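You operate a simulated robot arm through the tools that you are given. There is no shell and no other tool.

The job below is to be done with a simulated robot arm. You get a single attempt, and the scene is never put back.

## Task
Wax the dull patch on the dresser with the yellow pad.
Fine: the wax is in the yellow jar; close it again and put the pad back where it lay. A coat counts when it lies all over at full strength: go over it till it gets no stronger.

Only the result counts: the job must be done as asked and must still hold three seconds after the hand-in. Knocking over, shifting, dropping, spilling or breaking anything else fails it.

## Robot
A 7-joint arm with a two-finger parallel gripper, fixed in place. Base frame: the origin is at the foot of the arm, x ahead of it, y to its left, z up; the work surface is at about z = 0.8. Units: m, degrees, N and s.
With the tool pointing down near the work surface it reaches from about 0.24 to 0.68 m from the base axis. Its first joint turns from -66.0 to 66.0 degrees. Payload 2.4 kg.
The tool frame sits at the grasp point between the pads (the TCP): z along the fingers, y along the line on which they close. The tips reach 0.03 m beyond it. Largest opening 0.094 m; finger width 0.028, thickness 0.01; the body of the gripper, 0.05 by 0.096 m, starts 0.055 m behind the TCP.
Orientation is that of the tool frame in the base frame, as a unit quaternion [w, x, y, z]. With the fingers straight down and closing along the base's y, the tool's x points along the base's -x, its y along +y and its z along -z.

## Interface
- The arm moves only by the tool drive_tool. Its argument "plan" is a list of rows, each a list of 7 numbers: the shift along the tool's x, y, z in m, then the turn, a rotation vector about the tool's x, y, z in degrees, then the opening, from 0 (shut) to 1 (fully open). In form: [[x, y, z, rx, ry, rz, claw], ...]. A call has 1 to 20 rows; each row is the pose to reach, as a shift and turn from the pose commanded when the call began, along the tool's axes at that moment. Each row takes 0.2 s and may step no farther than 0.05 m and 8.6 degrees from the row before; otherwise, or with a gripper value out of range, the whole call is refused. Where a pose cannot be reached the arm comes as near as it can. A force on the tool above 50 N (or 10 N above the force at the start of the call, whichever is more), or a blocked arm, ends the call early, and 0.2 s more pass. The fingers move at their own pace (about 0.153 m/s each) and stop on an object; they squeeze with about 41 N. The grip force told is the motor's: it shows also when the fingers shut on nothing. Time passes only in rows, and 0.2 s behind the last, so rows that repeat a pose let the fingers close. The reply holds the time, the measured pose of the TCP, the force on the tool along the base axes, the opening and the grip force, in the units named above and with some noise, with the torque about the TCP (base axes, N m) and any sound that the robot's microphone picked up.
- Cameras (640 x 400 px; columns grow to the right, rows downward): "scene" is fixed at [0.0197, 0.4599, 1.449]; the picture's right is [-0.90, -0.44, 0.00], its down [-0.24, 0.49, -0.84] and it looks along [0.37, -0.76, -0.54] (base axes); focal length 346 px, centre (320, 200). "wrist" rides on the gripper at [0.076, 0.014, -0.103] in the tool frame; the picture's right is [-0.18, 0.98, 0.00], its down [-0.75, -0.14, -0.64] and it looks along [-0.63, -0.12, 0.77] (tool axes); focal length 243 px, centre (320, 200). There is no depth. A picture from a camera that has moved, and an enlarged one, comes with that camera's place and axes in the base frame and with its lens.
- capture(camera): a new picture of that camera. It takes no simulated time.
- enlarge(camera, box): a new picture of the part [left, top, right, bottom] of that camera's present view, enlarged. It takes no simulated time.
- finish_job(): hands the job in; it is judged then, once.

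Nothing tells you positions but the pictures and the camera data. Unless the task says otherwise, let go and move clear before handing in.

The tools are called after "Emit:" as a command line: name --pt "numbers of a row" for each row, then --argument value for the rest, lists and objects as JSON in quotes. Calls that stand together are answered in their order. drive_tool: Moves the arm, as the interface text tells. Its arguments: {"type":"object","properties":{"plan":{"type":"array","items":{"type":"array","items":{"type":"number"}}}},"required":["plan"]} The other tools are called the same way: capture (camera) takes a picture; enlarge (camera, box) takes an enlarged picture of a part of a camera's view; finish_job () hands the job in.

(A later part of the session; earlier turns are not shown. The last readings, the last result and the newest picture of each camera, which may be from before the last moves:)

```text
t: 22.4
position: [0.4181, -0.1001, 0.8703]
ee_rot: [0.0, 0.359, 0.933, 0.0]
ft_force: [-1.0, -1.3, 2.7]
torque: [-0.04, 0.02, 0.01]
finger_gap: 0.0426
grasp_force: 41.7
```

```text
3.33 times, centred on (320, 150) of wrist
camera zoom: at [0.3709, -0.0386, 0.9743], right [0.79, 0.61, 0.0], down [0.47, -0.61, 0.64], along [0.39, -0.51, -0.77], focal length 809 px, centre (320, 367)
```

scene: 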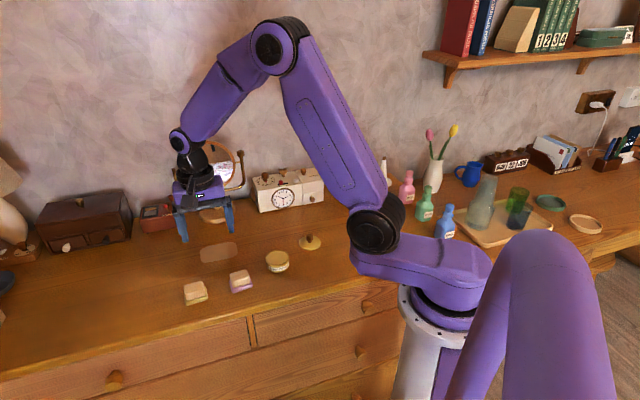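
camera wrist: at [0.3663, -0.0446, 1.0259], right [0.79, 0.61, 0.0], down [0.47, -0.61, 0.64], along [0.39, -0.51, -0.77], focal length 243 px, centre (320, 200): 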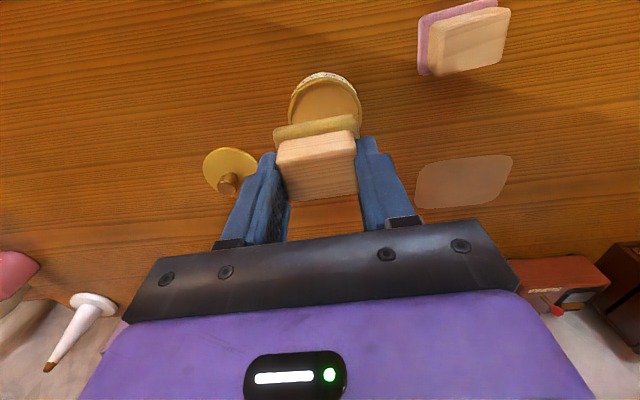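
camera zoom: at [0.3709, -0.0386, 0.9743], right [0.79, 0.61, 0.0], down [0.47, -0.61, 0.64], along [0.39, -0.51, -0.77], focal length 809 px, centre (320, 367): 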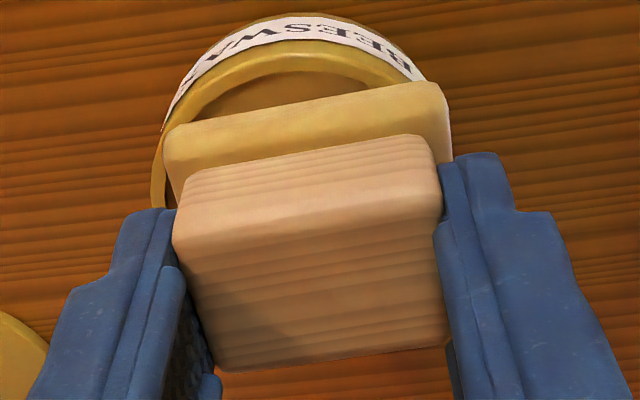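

The felt turned paler on touching the wax, so it is picking it up. I'll recentre the pad over the jar and press gently again for a full load.

Emit:
drive_tool --pt "0 0 -0.003 0 0 0 0.35" --pt "0 -0.003 -0.003 0 0 0 0.35" --pt "0 -0.003 0 0 0 0 0.35" --pt "0 -0.003 0.0008 0 0 0 0.35" --pt "0 -0.003 0.0008 0 0 0 0.35" --pt "0 -0.003 0.0008 0 0 0 0.35"

Emit:
enlarge --camera "scene" --box '[250, 230, 306, 280]'

Emit:
enlarge --camera "wrist" --box '[250, 90, 390, 210]'

```text
t: 23.8
position: [0.4148, -0.1046, 0.8709]
ee_rot: [0.002, 0.358, 0.934, 0.0]
ft_force: [-5.0, 6.8, 35.0]
torque: [0.29, 0.28, -0.03]
finger_gap: 0.0429
grasp_force: 41.0
```

```text
8.00 times, centred on (278, 255) of scene
camera zoom: at [0.0191, 0.4602, 1.4489], right [-0.9, -0.44, 0.0], down [-0.24, 0.49, -0.84], along [0.37, -0.76, -0.54], focal length 2770 px, centre (656, -240)
```

zoom: 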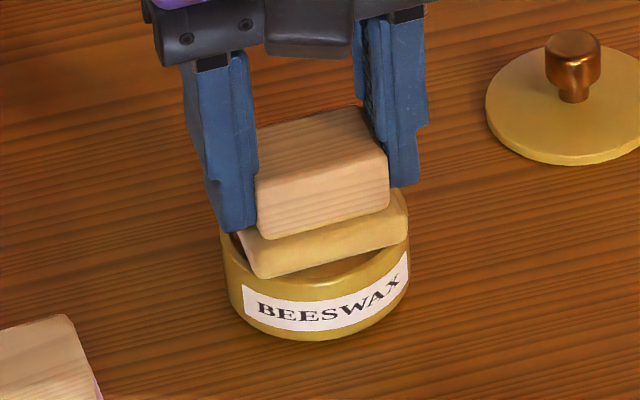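

```text
3.33 times, centred on (320, 150) of wrist
camera zoom: at [0.3679, -0.0412, 0.9738], right [0.79, 0.61, 0.0], down [0.47, -0.61, 0.64], along [0.39, -0.51, -0.77], focal length 809 px, centre (320, 367)
```

zoom: 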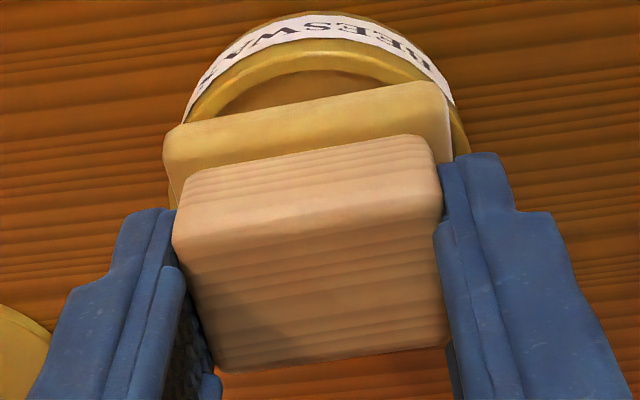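

The pad is loaded. I'll lift it straight up and take it over the dull patch.

Emit:
drive_tool --pt "0 0 -0.015 0 0 0 0.35" --pt "0 0 -0.04 0 0 0 0.35" --pt "-0.023 0.027 -0.04 0 0 0.5 0.35" --pt "-0.046 0.054 -0.04 0 0 1 0.35" --pt "-0.07 0.082 -0.04 0 0 1.5 0.35" --pt "-0.093 0.11 -0.04 0 0 2 0.35" --pt "-0.1162 0.1369 -0.04 0 0 2.5 0.35" --pt "-0.1162 0.1369 -0.03 0 0 2.5 0.35" --pt "-0.1162 0.1369 -0.03 0 0 2.5 0.35"

Emit:
capture --camera "wrist"

Emit:
enlarge --camera "scene" --box '[160, 180, 320, 300]'

```text
t: 25.8
position: [0.5949, -0.0804, 0.8998]
ee_rot: [0.0, 0.379, 0.926, 0.0]
ft_force: [-0.6, -0.1, -0.1]
torque: [0.0, 0.01, 0.02]
finger_gap: 0.0426
grasp_force: 40.5
```

```text
taken
camera wrist: at [0.5501, -0.0159, 1.0033], right [0.82, 0.57, 0.0], down [0.44, -0.63, 0.64], along [0.37, -0.53, -0.77], focal length 243 px, centre (320, 200)
```

wrist: 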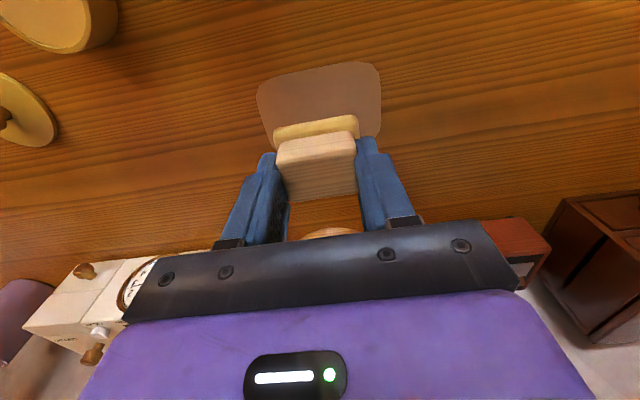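

```text
3.33 times, centred on (240, 240) of scene
camera zoom: at [0.0197, 0.4599, 1.449], right [-0.9, -0.44, 0.0], down [-0.24, 0.49, -0.84], along [0.37, -0.76, -0.54], focal length 1154 px, centre (587, 67)
```

zoom: 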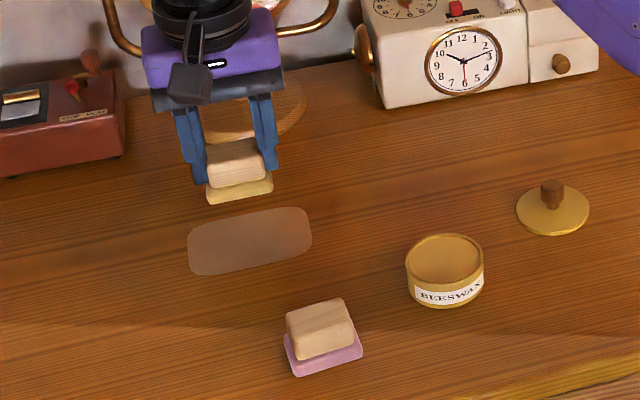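

The pad is over the patch, with the patch centre within about 2 mm of the gripper axis. I'll lower it until it touches.

Emit:
drive_tool --pt "0 0.002 0.03 0 0 0 0.35" --pt "0 0.002 0.05 0 0 0 0.35" --pt "0 0.002 0.0555 0 0 0 0.35" --pt "0 0.002 0.0565 0 0 0 0.35" --pt "0 0.002 0.0565 0 0 0 0.35"

```text
t: 27.0
position: [0.5941, -0.0771, 0.8425]
ee_rot: [0.0, 0.378, 0.926, 0.0]
ft_force: [-0.7, -0.1, -0.3]
torque: [0.0, -0.04, 0.01]
finger_gap: 0.0428
grasp_force: 41.0
```

Emit:
drive_tool --pt "0 0 0.0005 0 0 0 0.35" --pt "0 0 0.001 0 0 0 0.35"

```text
t: 27.6
position: [0.5938, -0.0769, 0.8435]
ee_rot: [0.0, 0.378, 0.926, -0.001]
ft_force: [-0.3, -0.1, 0.0]
torque: [0.01, -0.03, -0.02]
finger_gap: 0.0429
grasp_force: 40.5
```

Emit:
drive_tool --pt "0 0 0.0005 0 0 0 0.35" --pt "0 0 0.001 0 0 0 0.35"

```text
t: 28.2
position: [0.5949, -0.0769, 0.8419]
ee_rot: [0.0, 0.379, 0.925, 0.0]
ft_force: [-10.7, 0.0, 21.9]
torque: [0.02, 0.4, 0.03]
finger_gap: 0.0427
grasp_force: 40.1
```

The pad is pressing at about 20 N. I'll sweep the middle lane along the patch's long axis and check the result.

Emit:
drive_tool --pt "0 0.01 -0.0002 0 0 0 0.35" --pt "0 0.02 -0.0002 0 0 0 0.35" --pt "0 0.029 -0.0002 0 0 0 0.35" --pt "0 0.029 -0.0002 0 0 0 0.35" --pt "0 0.019 -0.0002 0 0 0 0.35" --pt "0 0.009 -0.0002 0 0 0 0.35" --pt "0 0 -0.0002 0 0 0 0.35" --pt "0 -0.01 -0.0002 0 0 0 0.35" --pt "0 -0.02 -0.0002 0 0 0 0.35" --pt "0 -0.029 -0.0002 0 0 0 0.35" --pt "0 -0.029 -0.0002 0 0 0 0.35"

Emit:
capture --camera "wrist"

Emit:
enlarge --camera "scene" --box '[170, 210, 270, 290]'

```text
t: 30.6
position: [0.5767, -0.0987, 0.842]
ee_rot: [0.001, 0.379, 0.925, -0.001]
ft_force: [6.6, 4.5, 16.6]
torque: [0.15, -0.28, -0.01]
finger_gap: 0.0426
grasp_force: 40.8
```

```text
taken
camera wrist: at [0.5313, -0.0341, 0.9458], right [0.82, 0.57, 0.0], down [0.44, -0.63, 0.64], along [0.37, -0.53, -0.77], focal length 243 px, centre (320, 200)
```

wrist: 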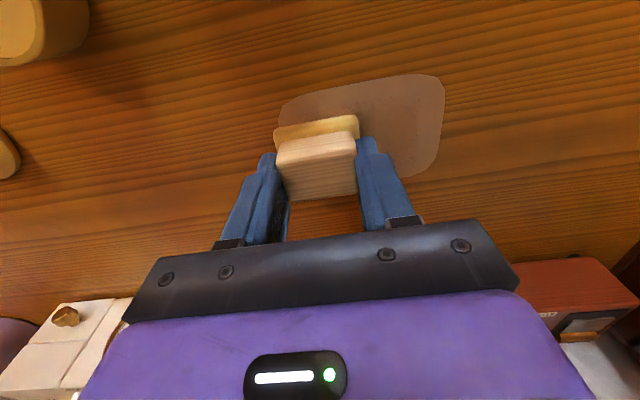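

```text
5.00 times, centred on (220, 250) of scene
camera zoom: at [0.0196, 0.46, 1.4489], right [-0.9, -0.44, 0.0], down [-0.24, 0.49, -0.84], along [0.37, -0.76, -0.54], focal length 1731 px, centre (820, -50)
```

zoom: 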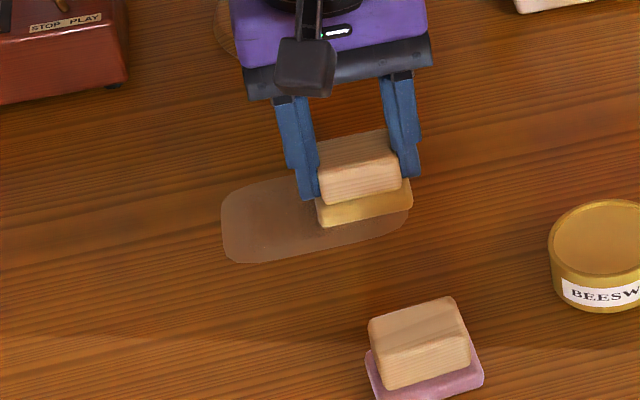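

A darker, waxed band shows where the pad passed. I'll sweep the two outer lanes now.

Emit:
drive_tool --pt "0.01 0 0 0 0 0 0.35" --pt "0.019 0 0 0 0 0 0.35" --pt "0.019 0.015 0 0 0 0 0.35" --pt "0.019 0.03 0 0 0 0 0.35" --pt "0.019 0.045 0 0 0 0 0.35" --pt "0.019 0.058 0 0 0 0 0.35" --pt "0.019 0.058 0 0 0 0 0.35" --pt "0.007 0.058 0 0 0 0 0.35" --pt "-0.006 0.058 0 0 0 0 0.35" --pt "-0.018 0.058 0 0 0 0 0.35" --pt "-0.018 0.058 0 0 0 0 0.35" --pt "-0.018 0.043 0 0 0 0 0.35" --pt "-0.018 0.029 0 0 0 0 0.35" --pt "-0.018 0.014 0 0 0 0 0.35" --pt "-0.018 0 0 0 0 0 0.35" --pt "-0.018 0 0 0 0 0 0.35"

Emit:
enlarge --camera "wrist" --box '[240, 40, 480, 200]'

Emit:
enlarge --camera "scene" --box '[170, 210, 270, 290]'

```text
t: 34.0
position: [0.5861, -0.1115, 0.842]
ee_rot: [0.0, 0.378, 0.926, 0.0]
ft_force: [3.6, 1.2, 9.8]
torque: [0.05, -0.27, 0.07]
finger_gap: 0.0427
grasp_force: 41.2
```

```text
2.50 times, centred on (360, 120) of wrist
camera zoom: at [0.5418, -0.0476, 0.9456], right [0.82, 0.57, 0.0], down [0.44, -0.63, 0.64], along [0.37, -0.53, -0.77], focal length 606 px, centre (220, 400)
```

zoom: 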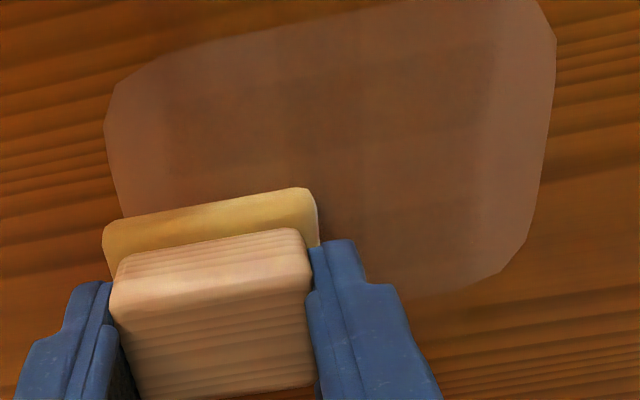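

```text
5.00 times, centred on (220, 250) of scene
camera zoom: at [0.0196, 0.46, 1.449], right [-0.9, -0.44, 0.0], down [-0.24, 0.49, -0.84], along [0.37, -0.76, -0.54], focal length 1731 px, centre (820, -50)
```

zoom: 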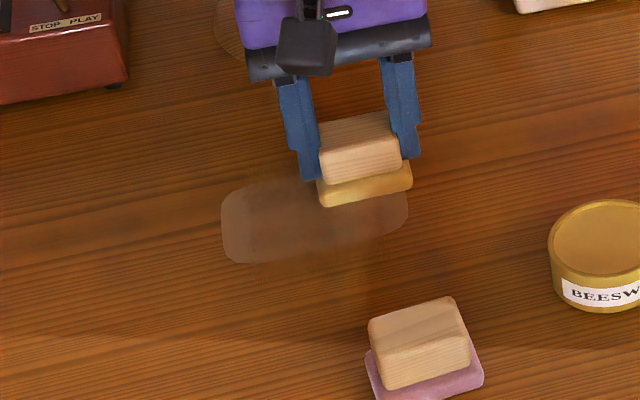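

The centre is darkening but the patch's borders lag. I'll lift the pad aside for a moment to look at the whole patch.

Emit:
drive_tool --pt "0 0 -0.02 0 0 0 0.35" --pt "0 -0.03 -0.05 0 0 0 0.35" --pt "0.01 -0.06 -0.08 0 0 0 0.35" --pt "0.018 -0.08 -0.08 0 0 0 0.35" --pt "0.018 -0.08 -0.08 0 0 0 0.35"

Emit:
enlarge --camera "scene" --box '[180, 220, 260, 280]'

Emit:
capture --camera "wrist"

```text
t: 35.2
position: [0.5192, -0.155, 0.9203]
ee_rot: [0.0, 0.379, 0.926, 0.0]
ft_force: [0.8, 0.1, -0.4]
torque: [0.0, -0.01, -0.02]
finger_gap: 0.0426
grasp_force: 41.3
```

```text
6.67 times, centred on (220, 250) of scene
camera zoom: at [0.0197, 0.4599, 1.449], right [-0.9, -0.44, 0.0], down [-0.24, 0.49, -0.84], along [0.37, -0.76, -0.54], focal length 2308 px, centre (987, -133)
```

zoom: 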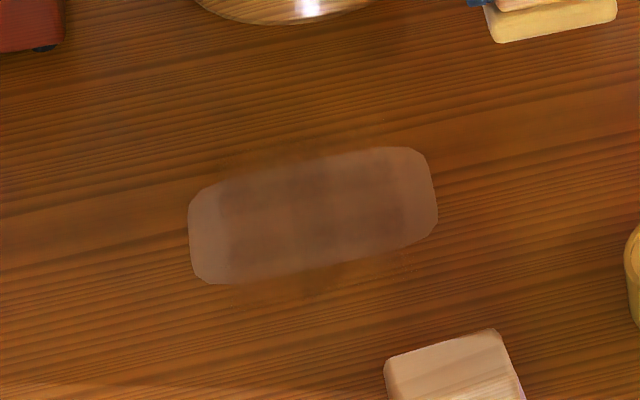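

```text
taken
camera wrist: at [0.4752, -0.0919, 1.0248], right [0.82, 0.57, 0.0], down [0.44, -0.63, 0.64], along [0.37, -0.53, -0.77], focal length 243 px, centre (320, 200)
```

wrist: 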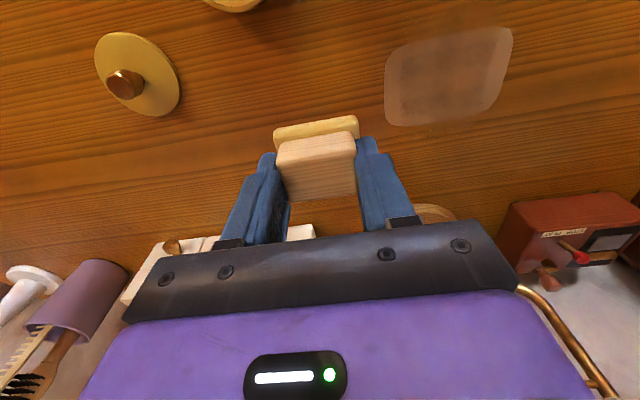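

The wax builds up gradually, and the short ends need more. I'll rub crosswise from one end to the other, giving the ends extra strokes.

Emit:
drive_tool --pt "-0.005 0.03 0.03 0 0 0 0.35" --pt "-0.01 0.06 0.05 0 0 0 0.35" --pt "-0.019 0.077 0.065 0 0 0 0.35" --pt "-0.019 0.077 0.077 0 0 0 0.35" --pt "-0.019 0.077 0.08 0 0 0 0.35" --pt "-0.006 0.077 0.08 0 0 0 0.35" --pt "0.007 0.077 0.08 0 0 0 0.35" --pt "0.019 0.077 0.08 0 0 0 0.35" --pt "0.007 0.077 0.08 0 0 0 0.35" --pt "-0.006 0.077 0.08 0 0 0 0.35" --pt "-0.019 0.077 0.08 0 0 0 0.35" --pt "-0.006 0.077 0.08 0 0 0 0.35" --pt "0.007 0.077 0.08 0 0 0 0.35" --pt "0.019 0.077 0.08 0 0 0 0.35" --pt "0.019 0.092 0.08 0 0 0 0.35" --pt "0.007 0.092 0.08 0 0 0 0.35" --pt "-0.006 0.092 0.08 0 0 0 0.35" --pt "-0.019 0.092 0.08 0 0 0 0.35"

Emit:
enlarge --camera "wrist" --box '[240, 40, 480, 200]'

Emit:
enlarge --camera "scene" --box '[170, 210, 270, 290]'

```text
t: 37.2
position: [0.5643, -0.0898, 0.8421]
ee_rot: [-0.004, 0.378, 0.926, 0.0]
ft_force: [-2.7, 0.7, 10.0]
torque: [-0.01, -0.12, 0.0]
finger_gap: 0.0427
grasp_force: 40.8
stopped in row 10: the force on the tool passed its limit at 58 N (the readings are from after the stop); the commanded pose is now the measured one
```

```text
2.50 times, centred on (360, 120) of wrist
camera zoom: at [0.5204, -0.0266, 0.9461], right [0.82, 0.57, 0.0], down [0.44, -0.63, 0.64], along [0.36, -0.52, -0.77], focal length 606 px, centre (220, 400)
```

zoom: 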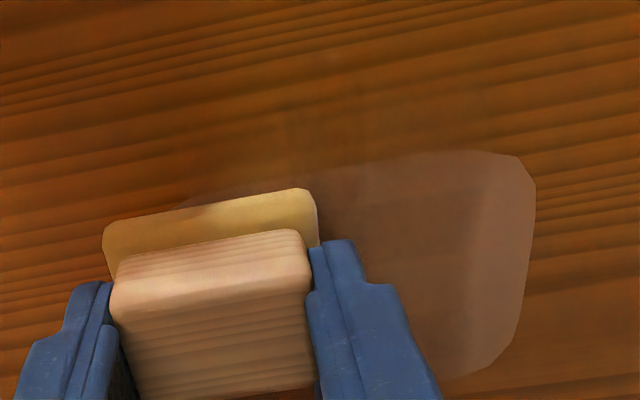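

```text
5.00 times, centred on (220, 250) of scene
camera zoom: at [0.0194, 0.4599, 1.449], right [-0.9, -0.44, 0.0], down [-0.24, 0.49, -0.84], along [0.37, -0.76, -0.54], focal length 1731 px, centre (820, -50)
```

zoom: 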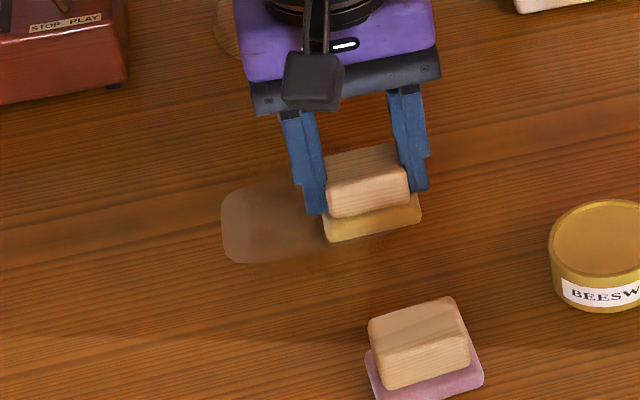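

The cross strokes pushed past the force limit, so I'll unload, remove the small tilt, and find light contact again.

Emit:
drive_tool --pt "0 0 -0.003 -0.15 -0.4 0 0.35" --pt "0 0 -0.003 -0.15 -0.4 0 0.35" --pt "0 0 -0.001 -0.15 -0.4 0 0.35" --pt "0 0 -0.001 -0.15 -0.4 0 0.35"

```text
t: 38.2
position: [0.5652, -0.09, 0.8418]
ee_rot: [0.0, 0.378, 0.926, 0.0]
ft_force: [-2.7, -0.4, 5.0]
torque: [-0.02, 0.01, -0.02]
finger_gap: 0.0428
grasp_force: 41.0
```

Emit:
drive_tool --pt "-0.01 0 0 0 0 0 0.35" --pt "-0.02 0 0 0 0 0 0.35" --pt "-0.0315 0 0 0 0 0 0.35" --pt "-0.0315 0 0 0 0 0 0.35"

```text
t: 39.2
position: [0.5871, -0.1114, 0.8422]
ee_rot: [-0.001, 0.379, 0.926, -0.001]
ft_force: [0.4, 0.4, 0.6]
torque: [-0.01, 0.03, -0.02]
finger_gap: 0.0427
grasp_force: 41.1
```

Emit:
drive_tool --pt "0 0 0.0004 0 0 0 0.35" --pt "0 0 0.0006 0 0 0 0.35"

```text
t: 39.8
position: [0.5857, -0.1107, 0.8422]
ee_rot: [0.0, 0.378, 0.926, 0.001]
ft_force: [-1.1, 0.8, 2.4]
torque: [0.03, -0.02, 0.01]
finger_gap: 0.0427
grasp_force: 41.1
```

Emit:
drive_tool --pt "0 0 0.0003 0 0 0 0.35" --pt "0 0 0.0003 0 0 0 0.35"

```text
t: 40.4
position: [0.587, -0.1112, 0.8411]
ee_rot: [0.0, 0.378, 0.926, 0.0]
ft_force: [-1.2, 2.1, 12.0]
torque: [0.04, 0.03, -0.01]
finger_gap: 0.0424
grasp_force: 41.1
```

Contact is good at about 12 N, with a slight height slope across the patch. I'll rub crosswise and compensate for that slope.

Emit:
drive_tool --pt "0.0127 0 -0.0003 0 0 0 0.35" --pt "0.0254 0 -0.0005 0 0 0 0.35" --pt "0.038 0 -0.0008 0 0 0 0.35" --pt "0.038 0 -0.0008 0 0 0 0.35"

Emit:
enlarge --camera "scene" --box '[170, 210, 270, 290]'

```text
t: 41.4
position: [0.5567, -0.085, 0.8408]
ee_rot: [-0.001, 0.378, 0.926, 0.0]
ft_force: [2.5, -2.0, 4.9]
torque: [-0.09, -0.23, -0.02]
finger_gap: 0.0426
grasp_force: 40.7
```

```text
5.00 times, centred on (220, 250) of scene
camera zoom: at [0.0197, 0.4599, 1.449], right [-0.9, -0.44, 0.0], down [-0.24, 0.49, -0.84], along [0.37, -0.76, -0.54], focal length 1731 px, centre (820, -50)
```

zoom: 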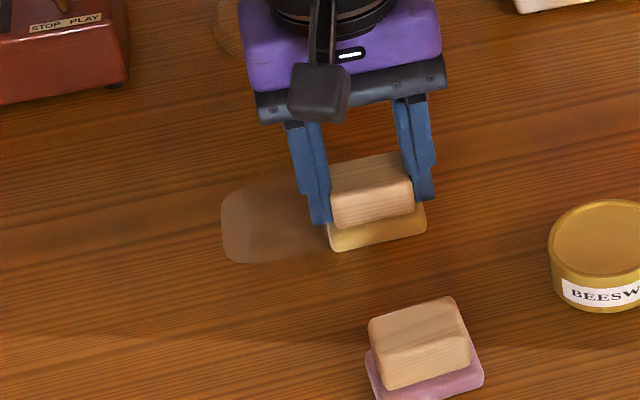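

Emit:
drive_tool --pt "-0.0127 0 0.0002 0 0 0 0.35" --pt "-0.0254 0 0.0005 0 0 0 0.35" --pt "-0.038 0 0.0008 0 0 0 0.35" --pt "-0.038 0.012 0.0008 0 0 0 0.35" --pt "-0.0254 0.012 0.0005 0 0 0 0.35" --pt "-0.0127 0.012 0.0002 0 0 0 0.35" --pt "0 0.012 0 0 0 0 0.35" --pt "0 0.024 0 0 0 0 0.35" --pt "-0.0127 0.024 0.0002 0 0 0 0.35" --pt "-0.0254 0.024 0.0005 0 0 0 0.35" --pt "-0.038 0.024 0.0008 0 0 0 0.35" --pt "-0.038 0.036 0.0008 0 0 0 0.35" --pt "-0.0254 0.036 0.0005 0 0 0 0.35" --pt "-0.0127 0.036 0.0002 0 0 0 0.35" --pt "0 0.036 0 0 0 0 0.35" --pt "0 0.048 0 0 0 0 0.35" --pt "-0.0127 0.048 0.0002 0 0 0 0.35" --pt "-0.0254 0.048 0.0005 0 0 0 0.35" --pt "-0.038 0.048 0.0008 0 0 0 0.35" --pt "-0.038 0.062 0.0008 0 0 0 0.35"

Emit:
enlarge --camera "scene" --box '[170, 210, 270, 290]'

Emit:
enlarge --camera "wrist" --box '[160, 40, 400, 200]'

```text
t: 45.6
position: [0.6302, -0.0727, 0.8416]
ee_rot: [0.001, 0.381, 0.925, -0.001]
ft_force: [-8.3, -11.3, 25.9]
torque: [-0.22, 0.36, 0.11]
finger_gap: 0.0425
grasp_force: 40.7
```

```text
5.00 times, centred on (220, 250) of scene
camera zoom: at [0.019, 0.4597, 1.4491], right [-0.9, -0.44, 0.0], down [-0.24, 0.49, -0.84], along [0.37, -0.76, -0.54], focal length 1731 px, centre (820, -50)
```

zoom: 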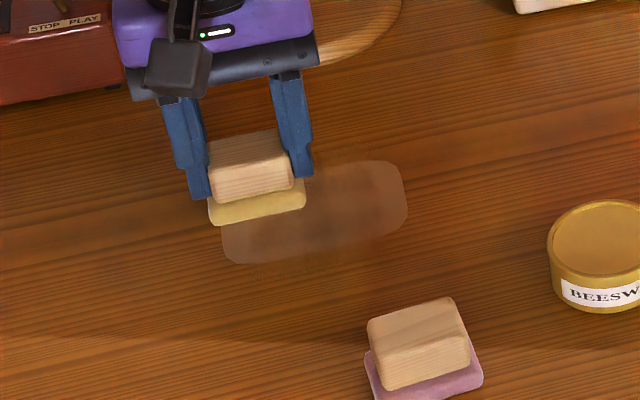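

```text
2.50 times, centred on (280, 120) of wrist
camera zoom: at [0.5859, -0.0088, 0.9451], right [0.82, 0.57, 0.0], down [0.44, -0.63, 0.64], along [0.37, -0.53, -0.77], focal length 606 px, centre (420, 400)
```

zoom: 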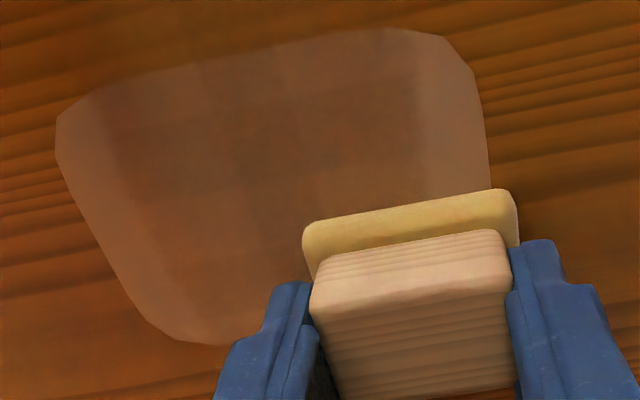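

The middle is darkening but both short ends stay dull. I'll rub crosswise at this end a few times to see whether the pad still gives wax.

Emit:
drive_tool --pt "0.0127 0.002 -0.0005 0 0 0 0.35" --pt "0.0254 0.002 -0.0008 0 0 0 0.35" --pt "0.038 0.002 -0.0011 0 0 0 0.35" --pt "0.0254 0.002 -0.0008 0 0 0 0.35" --pt "0.0127 0.002 -0.0005 0 0 0 0.35" --pt "0 0.002 -0.0003 0 0 0 0.35" --pt "0.0127 0.002 -0.0005 0 0 0 0.35" --pt "0.0254 0.002 -0.0008 0 0 0 0.35" --pt "0.038 0.002 -0.0011 0 0 0 0.35" --pt "0.0254 0.002 -0.0008 0 0 0 0.35" --pt "0.0127 0.002 -0.0005 0 0 0 0.35" --pt "0 0.002 -0.0003 0 0 0 0.35" --pt "0 0.002 -0.0003 0 0 0 0.35"

Emit:
enlarge --camera "wrist" --box '[160, 40, 400, 200]'

```text
t: 48.4
position: [0.6311, -0.0646, 0.8418]
ee_rot: [-0.001, 0.377, 0.926, 0.0]
ft_force: [-2.4, 4.2, 8.6]
torque: [0.12, 0.08, 0.03]
finger_gap: 0.0427
grasp_force: 41.1
```

```text
2.50 times, centred on (280, 120) of wrist
camera zoom: at [0.587, -0.001, 0.9456], right [0.82, 0.57, 0.0], down [0.44, -0.63, 0.64], along [0.37, -0.53, -0.77], focal length 606 px, centre (420, 400)
```

zoom: 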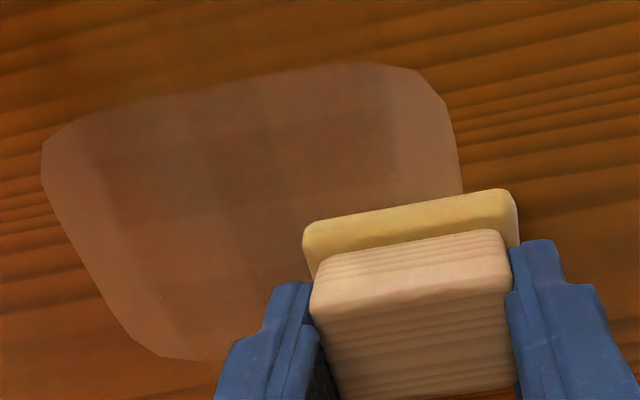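

The ends stay the same, so the pad seems to be used up. I'll take it back to the jar for more wax.

Emit:
drive_tool --pt "0 0 -0.025 0 0 0 0.35" --pt "0 0 -0.058 0 0 0 0.35" --pt "0.021 -0.03 -0.06 0 0 0 0.35" --pt "0.042 -0.06 -0.06 0 0 0 0.35" --pt "0.063 -0.09 -0.06 0 0 0 0.35" --pt "0.084 -0.12 -0.06 0 0 0 0.35" --pt "0.106 -0.15 -0.06 0 0 0 0.35" --pt "0.12 -0.17 -0.06 0 0 0 0.35" --pt "0.1271 -0.1787 -0.06 0 0 0 0.35" --pt "0.1271 -0.1787 -0.06 0 0 0 0.35"

Emit:
enlarge --camera "wrist" --box '[250, 50, 390, 210]'

Emit:
enlarge --camera "scene" --box '[180, 220, 260, 280]'

Emit:
enlarge --camera "scene" --box '[250, 220, 320, 280]'

```text
t: 50.6
position: [0.4166, -0.1055, 0.9006]
ee_rot: [-0.002, 0.379, 0.926, -0.001]
ft_force: [-0.2, 0.1, -0.7]
torque: [0.01, 0.03, 0.0]
finger_gap: 0.0427
grasp_force: 40.9
```

```text
2.50 times, centred on (320, 130) of wrist
camera zoom: at [0.3716, -0.0418, 1.0048], right [0.82, 0.57, 0.0], down [0.44, -0.63, 0.64], along [0.37, -0.53, -0.77], focal length 606 px, centre (320, 375)
```

zoom: 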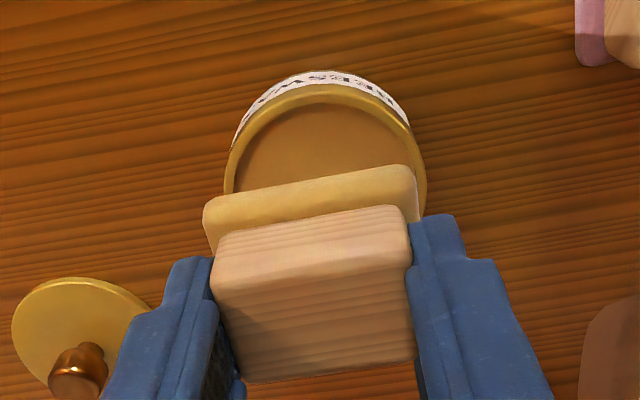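

```text
6.67 times, centred on (220, 250) of scene
camera zoom: at [0.0197, 0.4599, 1.449], right [-0.9, -0.44, 0.0], down [-0.24, 0.49, -0.84], along [0.37, -0.76, -0.54], focal length 2308 px, centre (987, -133)
```

zoom: 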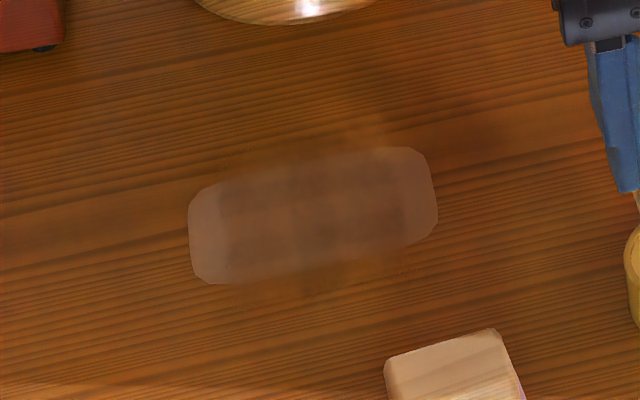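

```text
6.67 times, centred on (285, 250) of scene
camera zoom: at [0.0197, 0.4599, 1.449], right [-0.9, -0.44, 0.0], down [-0.24, 0.49, -0.84], along [0.37, -0.76, -0.54], focal length 2308 px, centre (553, -133)
```

zoom: 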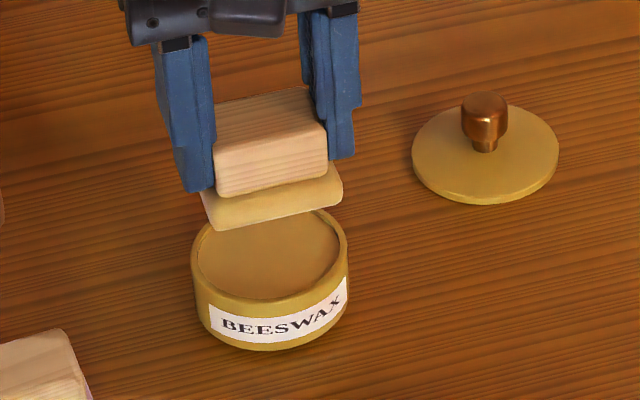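

Crosswise rubbing indeed added nothing, so the pad needed reloading. It's centred on the jar within a millimetre, so I'll lower it.

Emit:
drive_tool --pt "0.001 0.001 0.01 0 0 0 0.35" --pt "0.001 0.001 0.02 0 0 0 0.35" --pt "0.001 0.001 0.027 0 0 0 0.35" --pt "0.001 0.001 0.029 0 0 0 0.35"

```text
t: 51.6
position: [0.4147, -0.1044, 0.8733]
ee_rot: [0.0, 0.379, 0.925, 0.001]
ft_force: [-0.2, 0.0, -0.9]
torque: [-0.01, -0.04, -0.01]
finger_gap: 0.0426
grasp_force: 41.1
```

Emit:
drive_tool --pt "0 0 0.001 0 0 0 0.35" --pt "0 0 0.0015 0 0 0 0.35"

Emit:
enlarge --camera "scene" --box '[250, 230, 306, 280]'

```text
t: 52.2
position: [0.414, -0.1036, 0.8726]
ee_rot: [-0.001, 0.379, 0.926, 0.0]
ft_force: [-0.6, -0.6, -0.2]
torque: [0.02, 0.02, -0.01]
finger_gap: 0.0425
grasp_force: 41.0
```

```text
8.00 times, centred on (278, 255) of scene
camera zoom: at [0.0197, 0.4599, 1.449], right [-0.9, -0.44, 0.0], down [-0.24, 0.49, -0.84], along [0.37, -0.76, -0.54], focal length 2770 px, centre (656, -240)
```

zoom: 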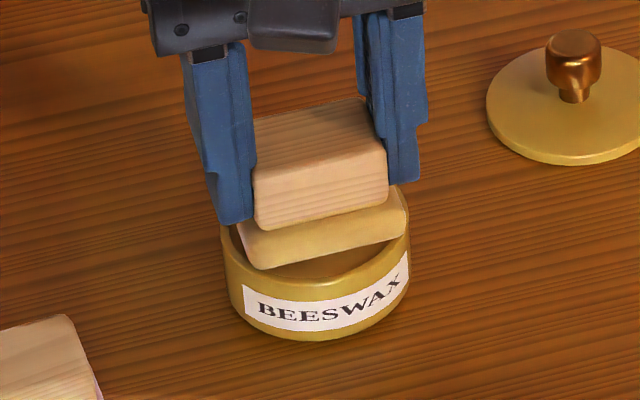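

Emit:
drive_tool --pt "0 0 0.0008 0 0 0 0.35" --pt "0 0 0.0015 0 0 0 0.35"

```text
t: 52.8
position: [0.4155, -0.1032, 0.8718]
ee_rot: [-0.001, 0.378, 0.926, -0.001]
ft_force: [0.2, -0.8, -0.8]
torque: [0.01, 0.0, -0.03]
finger_gap: 0.0427
grasp_force: 40.8
```

Emit:
drive_tool --pt "0 0 0.0007 0 0 0 0.35" --pt "0 0 0.0012 0 0 0 0.35"

```text
t: 53.4
position: [0.4158, -0.1042, 0.8701]
ee_rot: [0.0, 0.378, 0.926, 0.0]
ft_force: [-0.1, 3.2, 10.6]
torque: [0.02, 0.07, -0.01]
finger_gap: 0.0425
grasp_force: 40.3
```

Emit:
drive_tool --pt "0.001 0 0 0 0 0 0.35" --pt "0 0.001 0 0 0 0 0.35" --pt "-0.001 0 0 0 0 0 0.35" --pt "0 -0.001 0 0 0 0 0.35" --pt "0 0 0 0 0 0 0.35" --pt "0 0 0 0 0 0 0.35"

Emit:
enlarge --camera "scene" --box '[250, 230, 306, 280]'

Emit:
enlarge --camera "wrist" --box '[250, 90, 390, 210]'

```text
t: 54.8
position: [0.4156, -0.1052, 0.8688]
ee_rot: [0.002, 0.378, 0.926, 0.001]
ft_force: [2.7, -0.6, 33.2]
torque: [-0.25, 0.14, 0.0]
finger_gap: 0.0426
grasp_force: 41.3
```

```text
8.00 times, centred on (278, 255) of scene
camera zoom: at [0.0194, 0.46, 1.449], right [-0.9, -0.44, 0.0], down [-0.24, 0.49, -0.84], along [0.37, -0.76, -0.54], focal length 2770 px, centre (656, -240)
```

zoom: 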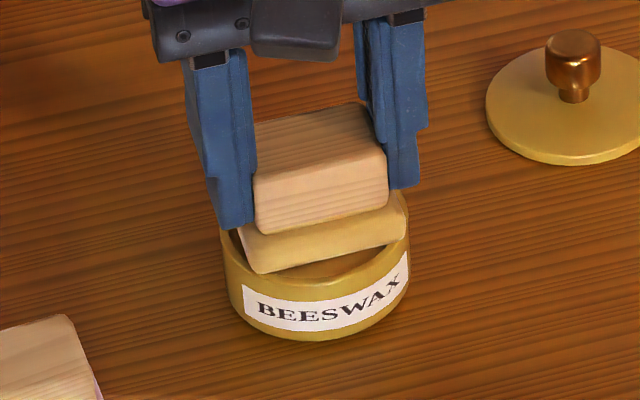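

```text
3.33 times, centred on (320, 150) of wrist
camera zoom: at [0.371, -0.0402, 0.9731], right [0.82, 0.57, 0.0], down [0.44, -0.63, 0.64], along [0.37, -0.53, -0.77], focal length 809 px, centre (320, 367)
```

zoom: 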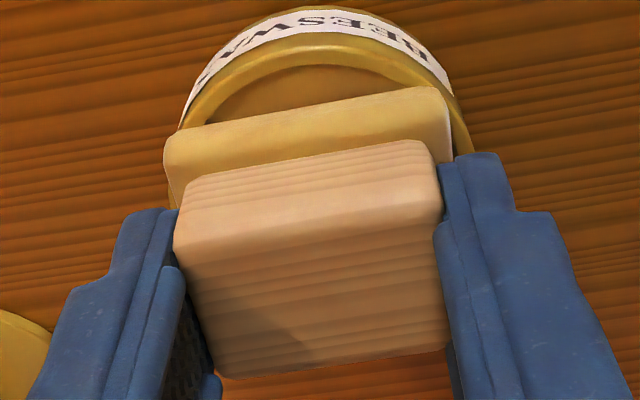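

The pad has fresh wax and the jar hasn't moved. I'll take it to the right-hand end of the patch first.

Emit:
drive_tool --pt "0 0 -0.015 0 0 0 0.35" --pt "0 0 -0.031 0 0 0 0.35" --pt "-0.022 0.022 -0.031 0 0 0 0.35" --pt "-0.044 0.044 -0.031 0 0 0 0.35" --pt "-0.066 0.066 -0.031 0 0 0 0.35" --pt "-0.088 0.088 -0.031 0 0 0 0.35" --pt "-0.1092 0.1101 -0.031 0 0 0 0.35" --pt "-0.1092 0.1101 -0.005 0 0 0 0.35" --pt "-0.1092 0.1101 0.02 0 0 0 0.35" --pt "-0.1092 0.1101 0.025 0 0 0 0.35" --pt "-0.1092 0.1101 0.0263 0 0 0 0.35" --pt "-0.1092 0.1101 0.0263 0 0 0 0.35"

Emit:
capture --camera "wrist"

```text
t: 57.4
position: [0.5724, -0.1015, 0.8422]
ee_rot: [0.0, 0.377, 0.926, 0.0]
ft_force: [-1.3, 2.5, 14.1]
torque: [0.11, 0.13, 0.03]
finger_gap: 0.0428
grasp_force: 41.2
```

```text
taken
camera wrist: at [0.5276, -0.0372, 0.9455], right [0.82, 0.57, 0.0], down [0.44, -0.63, 0.64], along [0.37, -0.53, -0.77], focal length 243 px, centre (320, 200)
```

wrist: 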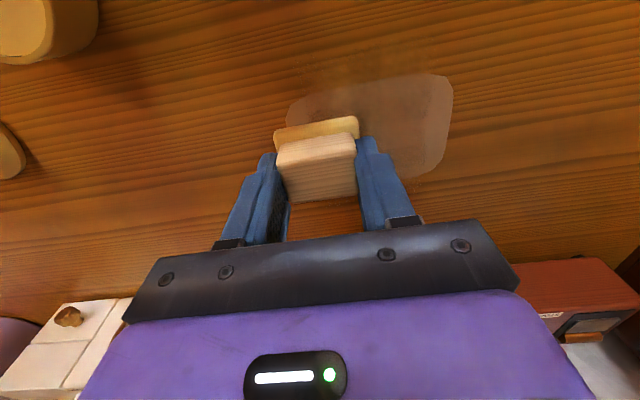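

Emit:
drive_tool --pt "0.01 0 -0.0003 0 0 0 0.35" --pt "0.02 0 -0.0005 0 0 0 0.35" --pt "0.01 0 -0.0003 0 0 0 0.35" --pt "0 0 0 0 0 0 0.35" --pt "-0.01 0 0.0002 0 0 0 0.35" --pt "-0.019 0 0.0004 0 0 0 0.35" --pt "-0.019 0 0.0004 0 0 0 0.35"

Emit:
enlarge --camera "wrist" --box '[240, 40, 480, 200]'

Emit:
enlarge --camera "scene" --box '[180, 220, 260, 280]'

```text
t: 59.0
position: [0.5848, -0.1146, 0.843]
ee_rot: [-0.001, 0.378, 0.926, 0.0]
ft_force: [-5.4, 6.1, 16.5]
torque: [0.23, 0.15, 0.0]
finger_gap: 0.0427
grasp_force: 40.5
```

```text
2.50 times, centred on (360, 120) of wrist
camera zoom: at [0.5395, -0.0506, 0.9456], right [0.82, 0.57, 0.0], down [0.44, -0.63, 0.64], along [0.37, -0.53, -0.77], focal length 606 px, centre (220, 400)
```

zoom: 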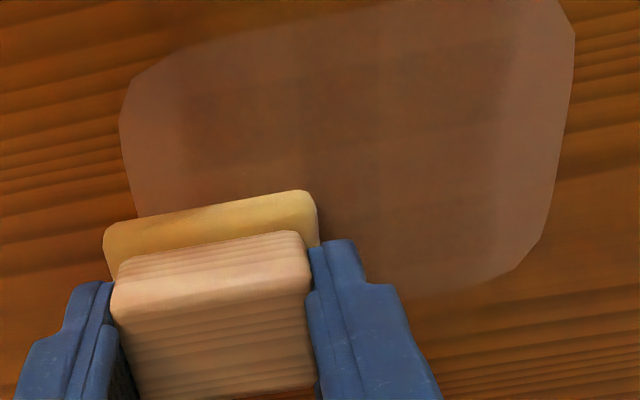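

```text
6.67 times, centred on (220, 250) of scene
camera zoom: at [0.0193, 0.4601, 1.4489], right [-0.9, -0.44, 0.0], down [-0.24, 0.49, -0.84], along [0.37, -0.76, -0.54], focal length 2308 px, centre (987, -133)
```

zoom: 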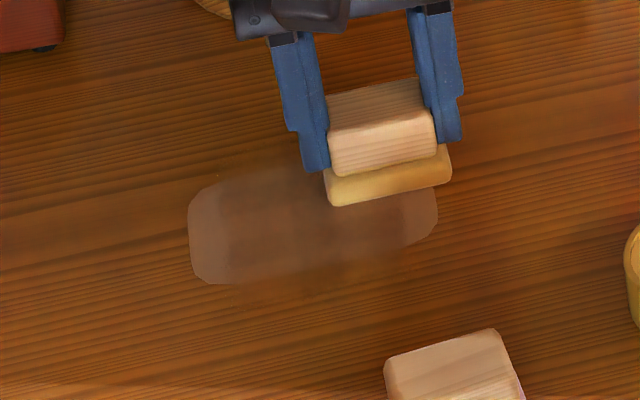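

The coat builds again, but only as far as roughly the pad's middle. I'll shift about 12 mm further out and stroke across to test the real reach.

Emit:
drive_tool --pt "0 -0.006 0 0 0 0 0.35" --pt "0 -0.012 0 0 0 0 0.35" --pt "0.01 -0.012 -0.0002 0 0 0 0.35" --pt "0.02 -0.012 -0.0005 0 0 0 0.35" --pt "0.03 -0.012 -0.0007 0 0 0 0.35" --pt "0.039 -0.012 -0.0009 0 0 0 0.35" --pt "0.03 -0.012 -0.0007 0 0 0 0.35" --pt "0.02 -0.012 -0.0005 0 0 0 0.35" --pt "0.01 -0.012 -0.0002 0 0 0 0.35" --pt "0 -0.012 0 0 0 0 0.35" --pt "0 -0.012 0 0 0 0 0.35"

Emit:
enlarge --camera "wrist" --box '[240, 40, 480, 200]'

Emit:
enlarge --camera "scene" --box '[180, 220, 260, 280]'

```text
t: 61.4
position: [0.5754, -0.1235, 0.8423]
ee_rot: [-0.001, 0.377, 0.926, 0.0]
ft_force: [-4.4, 4.1, 11.4]
torque: [0.16, 0.06, 0.02]
finger_gap: 0.0428
grasp_force: 40.9
```

```text
2.50 times, centred on (360, 120) of wrist
camera zoom: at [0.5309, -0.0599, 0.9457], right [0.82, 0.57, 0.0], down [0.44, -0.63, 0.64], along [0.37, -0.53, -0.77], focal length 606 px, centre (220, 400)
```

zoom: 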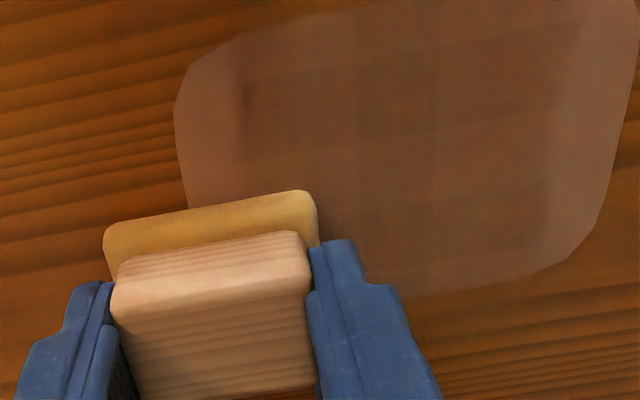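

```text
6.67 times, centred on (220, 250) of scene
camera zoom: at [0.0194, 0.46, 1.449], right [-0.9, -0.44, 0.0], down [-0.24, 0.49, -0.84], along [0.37, -0.76, -0.54], focal length 2308 px, centre (987, -133)
```

zoom: 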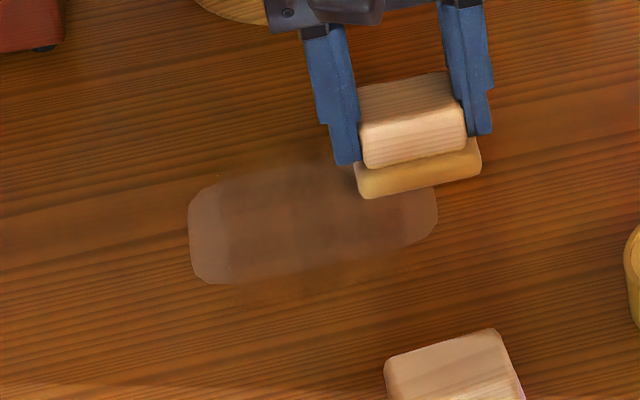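

I'll lift aside and study the coat's actual extent.

Emit:
drive_tool --pt "0 0 -0.02 0 0 0 0.35" --pt "0.01 -0.03 -0.05 0 0 0 0.35" --pt "0.01 -0.06 -0.08 0 0 0 0.35" --pt "-0.01 -0.07 -0.1 0 0 0 0.35" --pt "-0.02 -0.07 -0.1 0 0 0 0.35" --pt "-0.02 -0.07 -0.1 0 0 0 0.35"

Emit:
enlarge --camera "scene" --box '[180, 220, 260, 280]'

Emit:
capture --camera "wrist"

```text
t: 62.8
position: [0.5401, -0.1879, 0.9383]
ee_rot: [-0.001, 0.378, 0.926, 0.0]
ft_force: [0.2, -0.6, -0.4]
torque: [0.0, 0.02, -0.02]
finger_gap: 0.043
grasp_force: 41.0
```

```text
6.67 times, centred on (220, 250) of scene
camera zoom: at [0.0197, 0.4599, 1.449], right [-0.9, -0.44, 0.0], down [-0.24, 0.49, -0.84], along [0.37, -0.76, -0.54], focal length 2308 px, centre (987, -133)
```

zoom: 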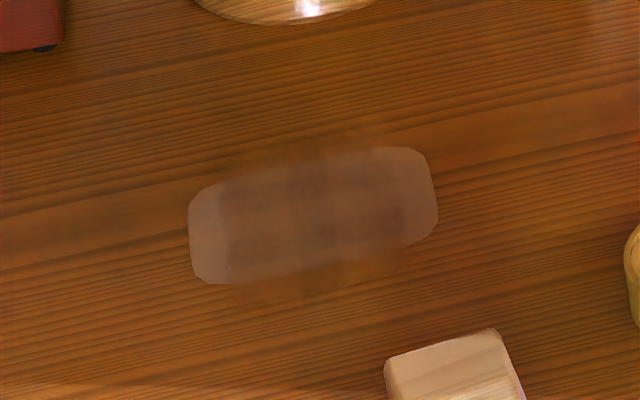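

```text
taken
camera wrist: at [0.4952, -0.1242, 1.0421], right [0.82, 0.57, 0.0], down [0.44, -0.63, 0.64], along [0.37, -0.53, -0.77], focal length 243 px, centre (320, 200)
```

wrist: 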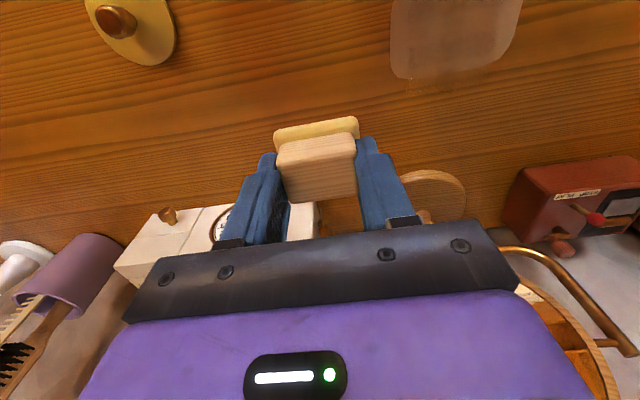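

Emit:
drive_tool --pt "0.02 0.01 0 0 0 0 0.35" --pt "0.045 0.02 0 0 0 0 0.35" --pt "0.045 0.02 0 0 0 0 0.35"

Emit:
capture --camera "wrist"

Emit:
enlarge --camera "wrist" --box '[360, 0, 540, 130]'

Emit:
enlarge --camera "scene" --box '[175, 220, 260, 280]'

```text
t: 63.6
position: [0.5231, -0.142, 0.9421]
ee_rot: [-0.001, 0.377, 0.926, 0.0]
ft_force: [0.4, 0.0, -0.4]
torque: [0.02, 0.03, 0.03]
finger_gap: 0.0426
grasp_force: 41.2
```

```text
taken
camera wrist: at [0.4779, -0.0781, 1.0457], right [0.82, 0.57, 0.0], down [0.44, -0.63, 0.64], along [0.37, -0.53, -0.77], focal length 243 px, centre (320, 200)
```

wrist: 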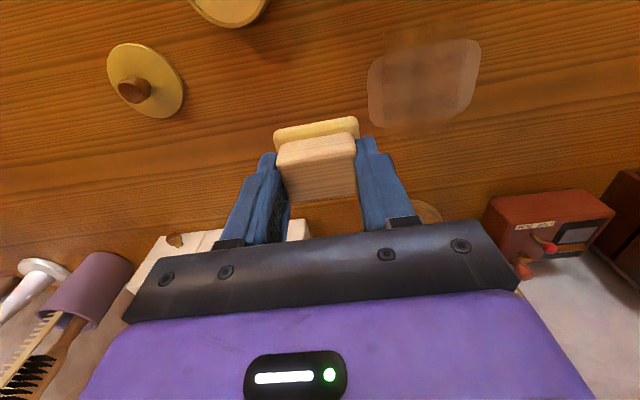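

```text
3.08 times, centred on (450, 65) of wrist
camera zoom: at [0.4779, -0.0781, 1.0457], right [0.82, 0.57, 0.0], down [0.44, -0.63, 0.64], along [0.37, -0.53, -0.77], focal length 746 px, centre (-80, 615)
```

zoom: 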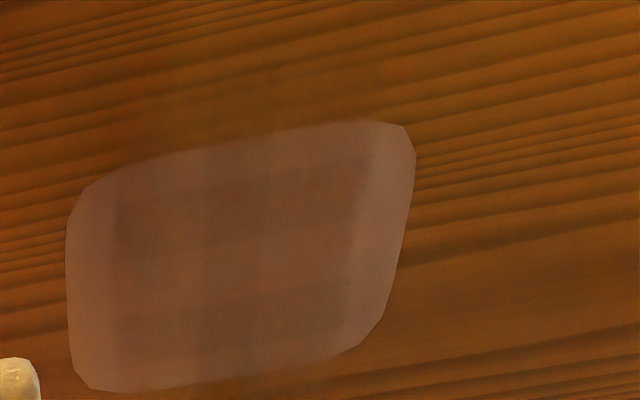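

```text
6.67 times, centred on (218, 250) of scene
camera zoom: at [0.0197, 0.4599, 1.449], right [-0.9, -0.44, 0.0], down [-0.24, 0.49, -0.84], along [0.37, -0.76, -0.54], focal length 2308 px, centre (1003, -133)
```

zoom: 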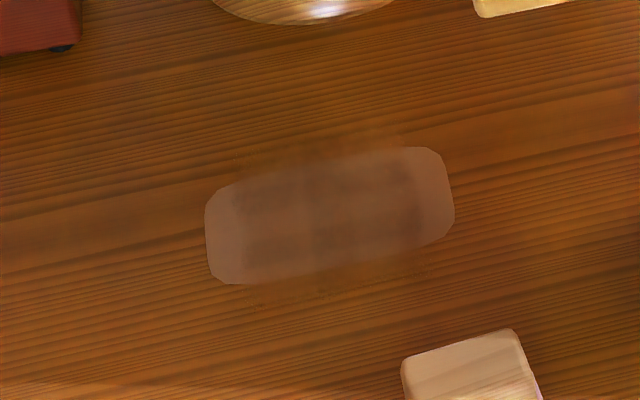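

The coat shows as a rectangle reaching past the patch's long edges but fading before its short ends. I'll cover a generous square that takes in both, starting with lanes on the near side.

Emit:
drive_tool --pt "0.01 0.03 0.04 0 0 0 0.35" --pt "0.024 0.066 0.08 0 0 0 0.35" --pt "0.024 0.066 0.096 0 0 0 0.35" --pt "0.024 0.066 0.099 0 0 0 0.35" --pt "0.024 0.081 0.099 0 0 0 0.35" --pt "0.024 0.096 0.099 0 0 0 0.35" --pt "0.024 0.111 0.099 0 0 0 0.35" --pt "0.024 0.126 0.099 0 0 0 0.35" --pt "0.009 0.126 0.0993 0 0 0 0.35" --pt "0.009 0.111 0.0993 0 0 0 0.35" --pt "0.009 0.096 0.0993 0 0 0 0.35" --pt "0.009 0.081 0.0993 0 0 0 0.35" --pt "0.009 0.066 0.0993 0 0 0 0.35" --pt "0.009 0.066 0.0993 0 0 0 0.35"

Emit:
capture --camera "wrist"

Emit:
enlarge --camera "scene" --box '[175, 220, 260, 280]'

```text
refused: row 1 steps farther than a row can; nothing moved
```

```text
taken
camera wrist: at [0.4779, -0.0781, 1.0457], right [0.82, 0.57, 0.0], down [0.44, -0.63, 0.64], along [0.37, -0.53, -0.77], focal length 243 px, centre (320, 200)
```

wrist: 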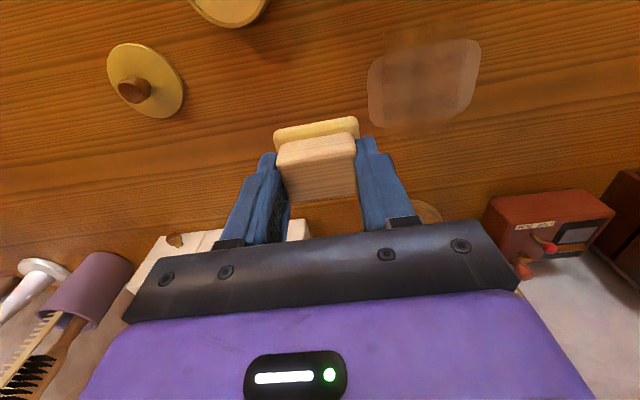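

```text
6.67 times, centred on (218, 250) of scene
camera zoom: at [0.0197, 0.4599, 1.449], right [-0.9, -0.44, 0.0], down [-0.24, 0.49, -0.84], along [0.37, -0.76, -0.54], focal length 2308 px, centre (1003, -133)
```

zoom: 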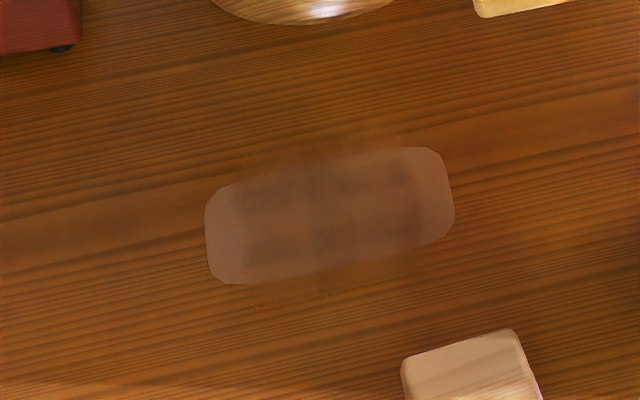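

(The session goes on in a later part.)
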